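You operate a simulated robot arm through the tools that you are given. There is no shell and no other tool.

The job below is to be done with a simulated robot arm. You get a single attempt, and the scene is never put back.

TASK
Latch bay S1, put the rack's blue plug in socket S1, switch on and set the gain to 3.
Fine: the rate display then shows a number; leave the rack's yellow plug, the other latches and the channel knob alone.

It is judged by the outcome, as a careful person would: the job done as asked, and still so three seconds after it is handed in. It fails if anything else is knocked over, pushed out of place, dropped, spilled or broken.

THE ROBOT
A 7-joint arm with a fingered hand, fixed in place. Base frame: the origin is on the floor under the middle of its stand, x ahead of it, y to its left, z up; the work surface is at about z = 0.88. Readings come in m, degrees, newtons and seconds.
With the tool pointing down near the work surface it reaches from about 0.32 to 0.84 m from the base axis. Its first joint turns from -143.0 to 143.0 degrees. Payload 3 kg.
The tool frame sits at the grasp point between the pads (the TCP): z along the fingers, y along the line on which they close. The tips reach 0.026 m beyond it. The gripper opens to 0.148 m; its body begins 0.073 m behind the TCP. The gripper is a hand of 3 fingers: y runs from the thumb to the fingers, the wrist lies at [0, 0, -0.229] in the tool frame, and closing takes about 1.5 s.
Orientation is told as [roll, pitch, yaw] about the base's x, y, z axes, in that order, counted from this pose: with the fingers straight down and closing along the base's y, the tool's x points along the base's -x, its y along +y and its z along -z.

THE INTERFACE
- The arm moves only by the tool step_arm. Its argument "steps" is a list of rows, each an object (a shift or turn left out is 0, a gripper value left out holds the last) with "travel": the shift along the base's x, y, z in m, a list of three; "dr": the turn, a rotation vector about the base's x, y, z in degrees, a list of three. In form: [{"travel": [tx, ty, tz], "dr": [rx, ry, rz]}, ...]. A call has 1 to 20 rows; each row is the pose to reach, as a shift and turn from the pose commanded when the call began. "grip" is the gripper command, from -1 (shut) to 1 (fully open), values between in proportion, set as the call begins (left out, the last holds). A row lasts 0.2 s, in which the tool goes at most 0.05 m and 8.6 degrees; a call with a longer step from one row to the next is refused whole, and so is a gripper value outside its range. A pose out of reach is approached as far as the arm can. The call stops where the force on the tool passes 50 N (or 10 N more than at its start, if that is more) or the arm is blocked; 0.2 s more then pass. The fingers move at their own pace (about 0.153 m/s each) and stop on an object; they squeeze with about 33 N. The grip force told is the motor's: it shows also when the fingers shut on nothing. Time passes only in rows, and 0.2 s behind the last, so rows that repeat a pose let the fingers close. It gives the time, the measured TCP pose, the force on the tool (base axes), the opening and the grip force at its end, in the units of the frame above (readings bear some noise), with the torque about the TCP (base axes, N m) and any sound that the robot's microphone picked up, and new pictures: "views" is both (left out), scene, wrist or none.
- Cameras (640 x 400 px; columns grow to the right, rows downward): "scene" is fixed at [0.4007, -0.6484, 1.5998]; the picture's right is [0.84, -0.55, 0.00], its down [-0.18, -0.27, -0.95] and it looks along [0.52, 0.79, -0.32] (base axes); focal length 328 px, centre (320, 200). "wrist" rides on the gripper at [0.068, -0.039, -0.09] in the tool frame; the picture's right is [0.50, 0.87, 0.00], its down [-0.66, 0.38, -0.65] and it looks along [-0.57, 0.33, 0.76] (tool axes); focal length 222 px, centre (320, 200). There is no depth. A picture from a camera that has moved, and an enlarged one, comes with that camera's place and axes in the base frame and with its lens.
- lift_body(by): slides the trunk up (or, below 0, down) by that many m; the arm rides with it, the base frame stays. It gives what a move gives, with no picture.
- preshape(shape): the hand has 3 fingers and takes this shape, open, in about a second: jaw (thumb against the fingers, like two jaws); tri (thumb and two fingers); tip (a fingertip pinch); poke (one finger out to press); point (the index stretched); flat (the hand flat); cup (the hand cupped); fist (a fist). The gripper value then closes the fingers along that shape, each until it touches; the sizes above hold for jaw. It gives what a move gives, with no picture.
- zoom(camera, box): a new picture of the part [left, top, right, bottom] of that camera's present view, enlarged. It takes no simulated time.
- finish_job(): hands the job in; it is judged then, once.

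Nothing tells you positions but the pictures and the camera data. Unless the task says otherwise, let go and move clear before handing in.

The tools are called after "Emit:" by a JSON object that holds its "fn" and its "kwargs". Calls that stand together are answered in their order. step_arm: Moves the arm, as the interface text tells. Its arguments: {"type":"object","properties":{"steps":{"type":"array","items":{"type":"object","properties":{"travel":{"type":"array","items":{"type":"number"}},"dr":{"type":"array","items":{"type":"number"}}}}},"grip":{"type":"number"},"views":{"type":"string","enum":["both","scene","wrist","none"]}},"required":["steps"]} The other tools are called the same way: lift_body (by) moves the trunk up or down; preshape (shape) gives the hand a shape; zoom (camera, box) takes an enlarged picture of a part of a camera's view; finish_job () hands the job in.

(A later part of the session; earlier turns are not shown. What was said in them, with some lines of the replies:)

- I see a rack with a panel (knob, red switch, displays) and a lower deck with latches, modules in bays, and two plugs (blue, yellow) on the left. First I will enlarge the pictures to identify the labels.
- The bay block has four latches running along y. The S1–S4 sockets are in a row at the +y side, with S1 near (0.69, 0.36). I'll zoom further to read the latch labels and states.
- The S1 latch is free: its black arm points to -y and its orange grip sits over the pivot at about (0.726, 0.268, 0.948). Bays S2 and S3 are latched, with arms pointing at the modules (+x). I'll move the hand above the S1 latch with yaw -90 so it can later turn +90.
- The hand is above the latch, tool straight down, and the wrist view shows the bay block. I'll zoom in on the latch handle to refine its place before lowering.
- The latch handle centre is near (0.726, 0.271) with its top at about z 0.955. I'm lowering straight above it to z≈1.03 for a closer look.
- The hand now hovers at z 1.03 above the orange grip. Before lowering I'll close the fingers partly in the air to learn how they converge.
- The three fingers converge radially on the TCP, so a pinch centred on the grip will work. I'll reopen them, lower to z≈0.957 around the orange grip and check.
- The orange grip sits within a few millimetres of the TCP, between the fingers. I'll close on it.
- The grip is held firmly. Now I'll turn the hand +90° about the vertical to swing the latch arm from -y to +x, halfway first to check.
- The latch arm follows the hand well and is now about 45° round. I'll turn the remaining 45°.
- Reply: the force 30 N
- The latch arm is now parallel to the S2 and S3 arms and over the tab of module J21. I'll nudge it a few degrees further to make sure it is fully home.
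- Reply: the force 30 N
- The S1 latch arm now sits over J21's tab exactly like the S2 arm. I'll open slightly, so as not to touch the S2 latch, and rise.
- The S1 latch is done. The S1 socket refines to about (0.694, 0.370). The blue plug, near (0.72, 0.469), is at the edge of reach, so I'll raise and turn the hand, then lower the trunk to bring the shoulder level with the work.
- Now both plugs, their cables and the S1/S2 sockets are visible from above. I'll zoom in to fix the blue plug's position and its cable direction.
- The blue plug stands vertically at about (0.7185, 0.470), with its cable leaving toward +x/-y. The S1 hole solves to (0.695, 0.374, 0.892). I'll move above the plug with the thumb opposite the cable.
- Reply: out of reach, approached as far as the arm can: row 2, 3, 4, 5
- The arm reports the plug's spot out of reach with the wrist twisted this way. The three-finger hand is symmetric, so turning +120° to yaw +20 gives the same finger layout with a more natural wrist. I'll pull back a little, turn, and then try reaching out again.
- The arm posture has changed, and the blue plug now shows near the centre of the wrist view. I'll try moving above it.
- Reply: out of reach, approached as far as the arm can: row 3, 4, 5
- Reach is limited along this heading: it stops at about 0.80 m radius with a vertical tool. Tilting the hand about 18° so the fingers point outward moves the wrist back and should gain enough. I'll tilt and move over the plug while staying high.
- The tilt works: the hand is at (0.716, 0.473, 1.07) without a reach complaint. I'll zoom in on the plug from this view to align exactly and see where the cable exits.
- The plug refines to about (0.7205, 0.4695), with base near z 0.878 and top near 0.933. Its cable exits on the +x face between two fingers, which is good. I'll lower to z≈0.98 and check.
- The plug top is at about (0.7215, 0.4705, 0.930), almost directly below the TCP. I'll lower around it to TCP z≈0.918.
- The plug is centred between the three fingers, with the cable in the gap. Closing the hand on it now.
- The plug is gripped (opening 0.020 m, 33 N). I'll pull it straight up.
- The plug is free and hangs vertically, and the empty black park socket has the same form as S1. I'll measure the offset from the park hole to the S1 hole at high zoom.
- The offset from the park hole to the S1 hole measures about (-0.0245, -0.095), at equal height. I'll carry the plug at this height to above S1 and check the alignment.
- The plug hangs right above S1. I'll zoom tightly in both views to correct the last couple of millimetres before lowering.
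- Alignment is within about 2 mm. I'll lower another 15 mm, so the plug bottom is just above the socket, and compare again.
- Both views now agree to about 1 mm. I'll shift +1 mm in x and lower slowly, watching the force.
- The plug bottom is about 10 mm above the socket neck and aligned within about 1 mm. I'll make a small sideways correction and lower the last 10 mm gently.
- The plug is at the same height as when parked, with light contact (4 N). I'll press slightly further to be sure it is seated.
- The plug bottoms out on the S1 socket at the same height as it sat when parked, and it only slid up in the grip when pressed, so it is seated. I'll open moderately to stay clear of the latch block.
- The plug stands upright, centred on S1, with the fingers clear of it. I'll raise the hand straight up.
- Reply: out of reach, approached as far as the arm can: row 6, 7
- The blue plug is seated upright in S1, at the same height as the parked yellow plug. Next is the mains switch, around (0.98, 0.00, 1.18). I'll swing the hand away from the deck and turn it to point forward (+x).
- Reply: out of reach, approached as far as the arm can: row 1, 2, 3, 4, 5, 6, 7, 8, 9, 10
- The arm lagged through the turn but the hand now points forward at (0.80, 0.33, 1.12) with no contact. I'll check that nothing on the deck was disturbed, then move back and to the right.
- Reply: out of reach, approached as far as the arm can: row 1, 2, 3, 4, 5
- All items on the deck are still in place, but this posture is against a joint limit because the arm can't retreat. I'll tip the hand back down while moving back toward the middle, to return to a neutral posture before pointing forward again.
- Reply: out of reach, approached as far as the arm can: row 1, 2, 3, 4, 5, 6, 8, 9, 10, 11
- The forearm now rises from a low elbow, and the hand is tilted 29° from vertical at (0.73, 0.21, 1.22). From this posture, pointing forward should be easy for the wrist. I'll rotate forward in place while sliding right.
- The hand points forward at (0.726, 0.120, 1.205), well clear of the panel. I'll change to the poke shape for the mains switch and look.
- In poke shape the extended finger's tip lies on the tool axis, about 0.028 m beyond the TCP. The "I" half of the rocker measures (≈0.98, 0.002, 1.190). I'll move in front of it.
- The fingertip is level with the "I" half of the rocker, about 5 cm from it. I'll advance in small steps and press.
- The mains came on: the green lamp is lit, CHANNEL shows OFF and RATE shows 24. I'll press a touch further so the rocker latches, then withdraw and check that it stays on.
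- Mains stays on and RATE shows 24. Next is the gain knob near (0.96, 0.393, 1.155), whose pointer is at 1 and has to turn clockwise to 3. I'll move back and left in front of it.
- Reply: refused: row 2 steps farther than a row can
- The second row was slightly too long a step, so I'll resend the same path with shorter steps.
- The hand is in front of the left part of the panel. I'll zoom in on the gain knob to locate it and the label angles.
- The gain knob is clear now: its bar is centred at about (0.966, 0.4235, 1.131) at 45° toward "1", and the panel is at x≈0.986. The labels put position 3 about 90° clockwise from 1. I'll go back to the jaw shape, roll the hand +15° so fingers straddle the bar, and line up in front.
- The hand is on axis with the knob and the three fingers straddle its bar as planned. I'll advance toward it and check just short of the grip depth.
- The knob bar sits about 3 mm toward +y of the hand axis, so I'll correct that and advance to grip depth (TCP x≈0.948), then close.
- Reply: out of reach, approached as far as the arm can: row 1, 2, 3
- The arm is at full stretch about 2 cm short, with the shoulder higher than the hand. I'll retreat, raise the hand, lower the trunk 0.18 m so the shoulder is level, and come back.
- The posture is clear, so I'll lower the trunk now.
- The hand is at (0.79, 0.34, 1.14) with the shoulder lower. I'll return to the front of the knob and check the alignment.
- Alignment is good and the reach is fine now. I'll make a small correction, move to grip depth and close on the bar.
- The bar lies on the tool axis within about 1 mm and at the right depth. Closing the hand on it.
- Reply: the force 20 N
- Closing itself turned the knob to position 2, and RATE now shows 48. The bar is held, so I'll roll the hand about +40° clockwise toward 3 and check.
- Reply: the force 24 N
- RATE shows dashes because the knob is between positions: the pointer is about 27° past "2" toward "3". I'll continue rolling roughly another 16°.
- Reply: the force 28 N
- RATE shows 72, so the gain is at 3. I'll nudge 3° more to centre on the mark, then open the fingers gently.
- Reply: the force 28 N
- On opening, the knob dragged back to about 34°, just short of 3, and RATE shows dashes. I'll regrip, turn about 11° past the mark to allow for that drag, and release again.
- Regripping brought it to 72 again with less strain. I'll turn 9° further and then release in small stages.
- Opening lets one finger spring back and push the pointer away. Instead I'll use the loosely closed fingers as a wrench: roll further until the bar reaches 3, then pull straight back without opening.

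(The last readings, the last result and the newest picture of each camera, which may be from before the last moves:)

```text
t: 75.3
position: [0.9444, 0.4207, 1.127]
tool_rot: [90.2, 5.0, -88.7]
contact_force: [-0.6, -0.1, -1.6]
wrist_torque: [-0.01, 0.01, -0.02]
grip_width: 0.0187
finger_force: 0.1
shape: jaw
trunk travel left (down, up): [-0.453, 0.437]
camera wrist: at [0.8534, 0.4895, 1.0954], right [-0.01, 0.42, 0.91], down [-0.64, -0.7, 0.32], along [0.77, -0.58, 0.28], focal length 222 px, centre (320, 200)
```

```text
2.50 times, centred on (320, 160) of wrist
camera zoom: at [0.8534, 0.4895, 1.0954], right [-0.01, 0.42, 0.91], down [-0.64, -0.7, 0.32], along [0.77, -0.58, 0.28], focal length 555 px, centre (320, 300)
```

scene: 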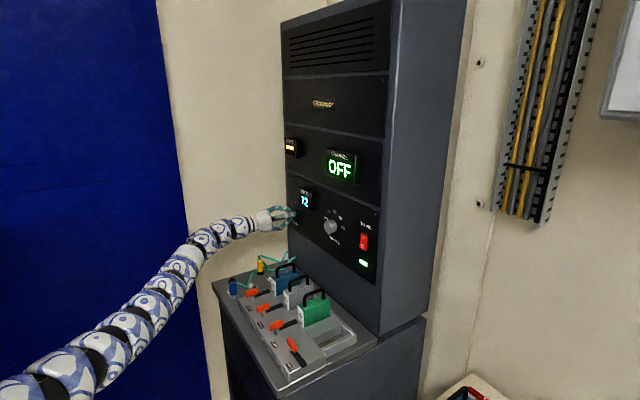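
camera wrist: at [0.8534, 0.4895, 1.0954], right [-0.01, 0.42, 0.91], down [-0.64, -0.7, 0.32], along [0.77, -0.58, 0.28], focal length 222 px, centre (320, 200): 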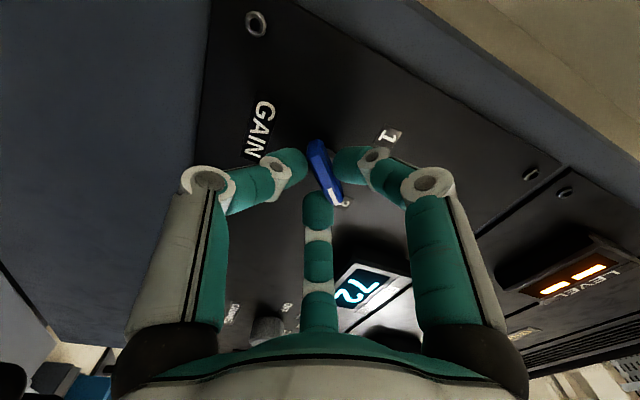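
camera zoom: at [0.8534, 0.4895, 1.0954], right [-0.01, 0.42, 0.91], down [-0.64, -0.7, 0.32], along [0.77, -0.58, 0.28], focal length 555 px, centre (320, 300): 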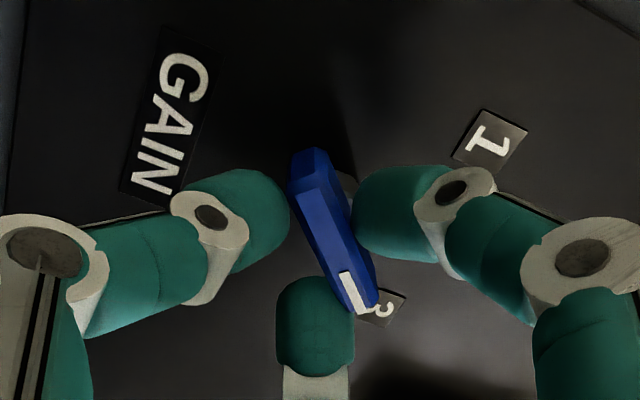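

The pointer now sits right on 3 at 45°, RATE shows 72, and there is no contact force. I'll pull straight back from the panel without opening.

Emit:
{"fn": "step_arm", "kwargs": {"steps": [{"travel": [-0.008, 0, 0]}, {"travel": [-0.018, 0, 0]}, {"travel": [-0.03, 0, 0]}, {"travel": [-0.045, 0, 0]}, {"travel": [-0.07, 0, 0]}]}}

Emit:
{"fn": "zoom", "kwargs": {"camera": "scene", "box": [250, 180, 330, 250]}}

Emit:
{"fn": "zoom", "kwargs": {"camera": "wrist", "box": [220, 80, 420, 240]}}

```text
t: 76.5
position: [0.873, 0.4203, 1.1294]
tool_rot: [90.3, 4.9, -88.7]
contact_force: [-0.4, 0.3, -0.7]
wrist_torque: [0.03, 0.0, -0.02]
grip_width: 0.0182
finger_force: 0.0
shape: jaw
trunk travel left (down, up): [-0.453, 0.437]
camera wrist: at [0.7823, 0.4881, 1.0964], right [-0.01, 0.42, 0.91], down [-0.64, -0.7, 0.32], along [0.77, -0.58, 0.28], focal length 222 px, centre (320, 200)
```

scene: 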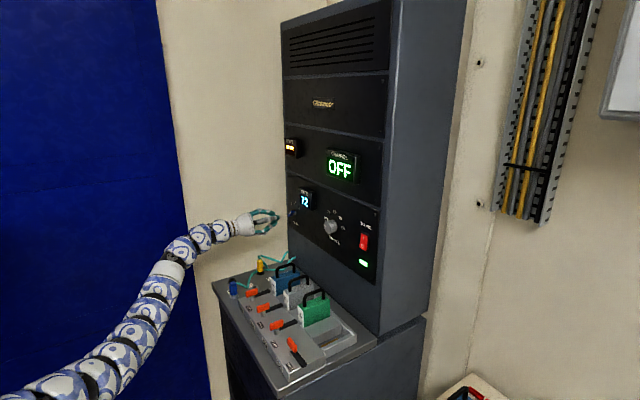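
wrist: 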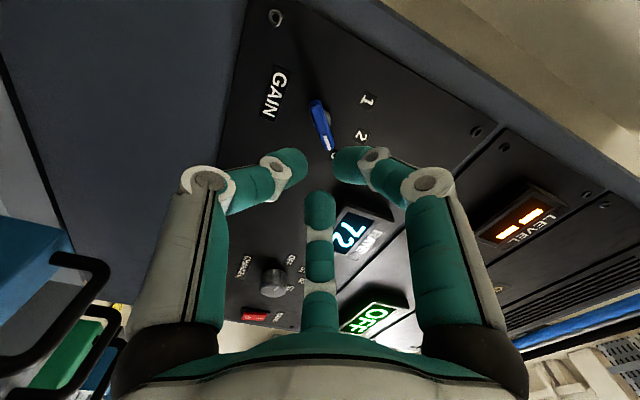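

```text
5.71 times, centred on (290, 215) of scene
camera zoom: at [0.4007, -0.6484, 1.5998], right [0.84, -0.55, 0.0], down [-0.18, -0.27, -0.95], along [0.52, 0.79, -0.32], focal length 1872 px, centre (491, 114)
```

zoom: 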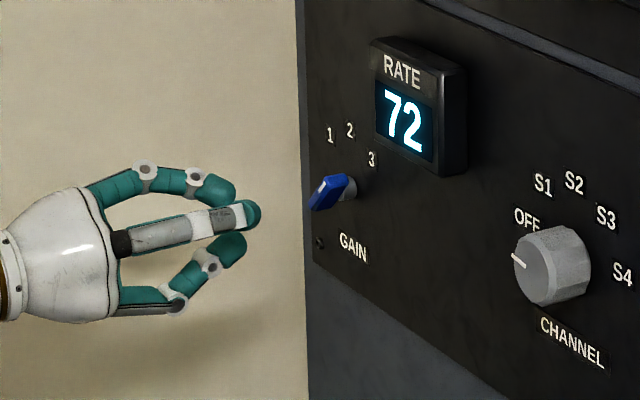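

```text
2.50 times, centred on (320, 160) of wrist
camera zoom: at [0.7823, 0.4881, 1.0964], right [-0.01, 0.42, 0.91], down [-0.64, -0.7, 0.32], along [0.77, -0.58, 0.28], focal length 555 px, centre (320, 300)
```

zoom: 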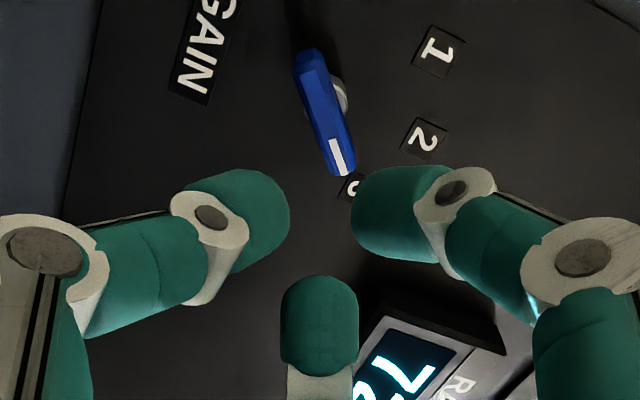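

The gain is at 3 and RATE shows 72 with the hand clear of the knob. I'll retreat further and verify the whole scene before handing in.

Emit:
{"fn": "step_arm", "kwargs": {"steps": [{"travel": [-0.04, 0, 0.01]}, {"travel": [-0.08, -0.01, 0.02]}, {"travel": [-0.12, -0.02, 0.04]}, {"travel": [-0.14, -0.04, 0.07]}, {"travel": [-0.15, -0.06, 0.1]}, {"travel": [-0.15, -0.06, 0.1]}]}}

Emit:
{"fn": "zoom", "kwargs": {"camera": "scene", "box": [205, 245, 355, 385]}}

Emit:
{"fn": "zoom", "kwargs": {"camera": "scene", "box": [275, 130, 395, 285]}}

Emit:
{"fn": "zoom", "kwargs": {"camera": "scene", "box": [220, 250, 290, 310]}}

```text
t: 77.9
position: [0.7282, 0.362, 1.2279]
tool_rot: [90.1, 5.0, -88.8]
contact_force: [-0.2, -0.7, -0.1]
wrist_torque: [0.01, -0.01, 0.02]
grip_width: 0.0184
finger_force: 0.0
shape: jaw
trunk travel left (down, up): [-0.453, 0.437]
camera wrist: at [0.6359, 0.4295, 1.1956], right [-0.01, 0.42, 0.91], down [-0.64, -0.7, 0.32], along [0.77, -0.58, 0.28], focal length 222 px, centre (320, 200)
```

scene: 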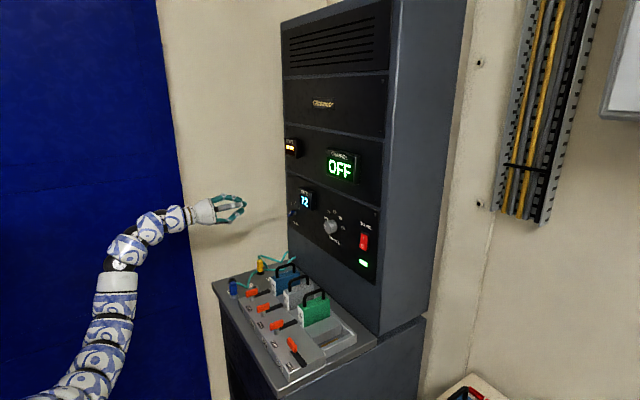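
wrist: 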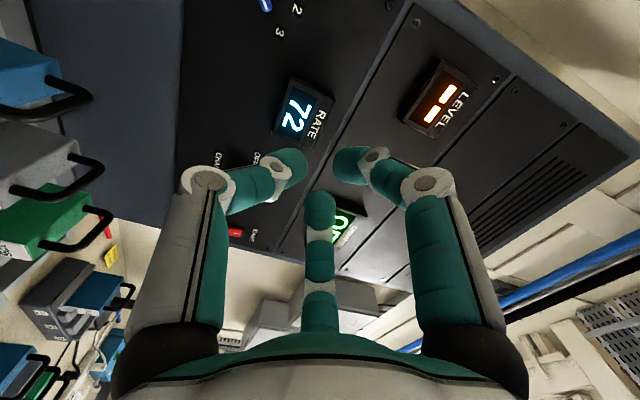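

```text
2.86 times, centred on (280, 315) of scene
camera zoom: at [0.4007, -0.6484, 1.5998], right [0.84, -0.55, 0.0], down [-0.18, -0.27, -0.95], along [0.52, 0.79, -0.32], focal length 936 px, centre (434, -129)
```

zoom: 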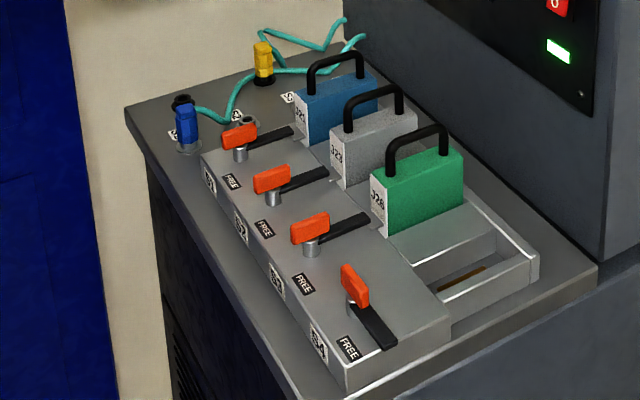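

```text
2.58 times, centred on (335, 208) of scene
camera zoom: at [0.4007, -0.6484, 1.5998], right [0.84, -0.55, 0.0], down [-0.18, -0.27, -0.95], along [0.52, 0.79, -0.32], focal length 846 px, centre (281, 181)
```

zoom: 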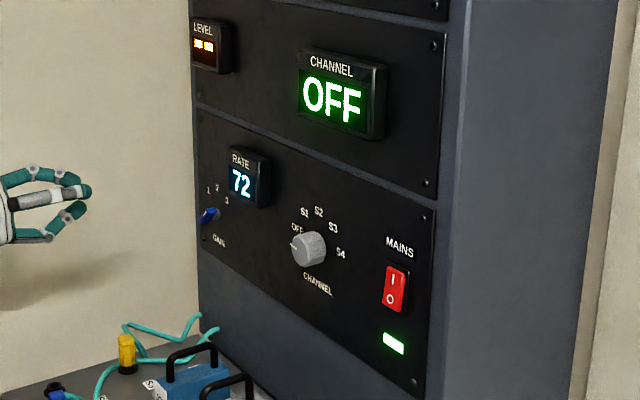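

```text
6.67 times, centred on (255, 280) of scene
camera zoom: at [0.4007, -0.6484, 1.5998], right [0.84, -0.55, 0.0], down [-0.18, -0.27, -0.95], along [0.52, 0.79, -0.32], focal length 2184 px, centre (753, -333)
```

zoom: 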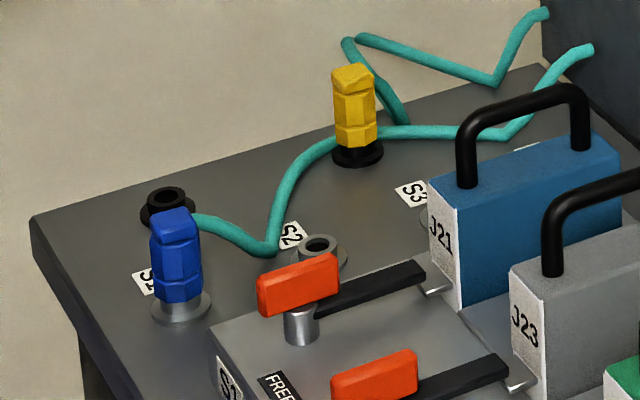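

The scene matches the request:
- The bay S1 latch is over J21's tab, matching S2 and S3, and the other latches are untouched.
- The blue plug is seated in S1, and the yellow plug is still parked.
- Mains is on with its lamp lit.
- The gain pointer is on 3 and RATE shows 72.
- The channel knob is still at OFF.

The hand has let go and is clear, so I'm handing in.

Emit:
{"fn": "finish_job", "kwargs": {}}

```text
The job is handed in.
```

The job is handed in with everything you asked for in place when I last checked the pictures.

- **Bay S1:** latched, with its arm over the J21 tab like S2 and S3.
- **Blue plug:** seated upright in socket S1, at the same height as the parked yellow plug.
- **Mains:** on, with the green lamp lit.
- **Gain:** set to 3. It took a second try because the knob turned back off 3 as the fingers opened.
- **Rate display:** shows 72.

The yellow plug and the other latches were left alone, and the channel knob is still at OFF. Nothing was knocked over or moved out of place. The hand has let go and is clear of the rack.
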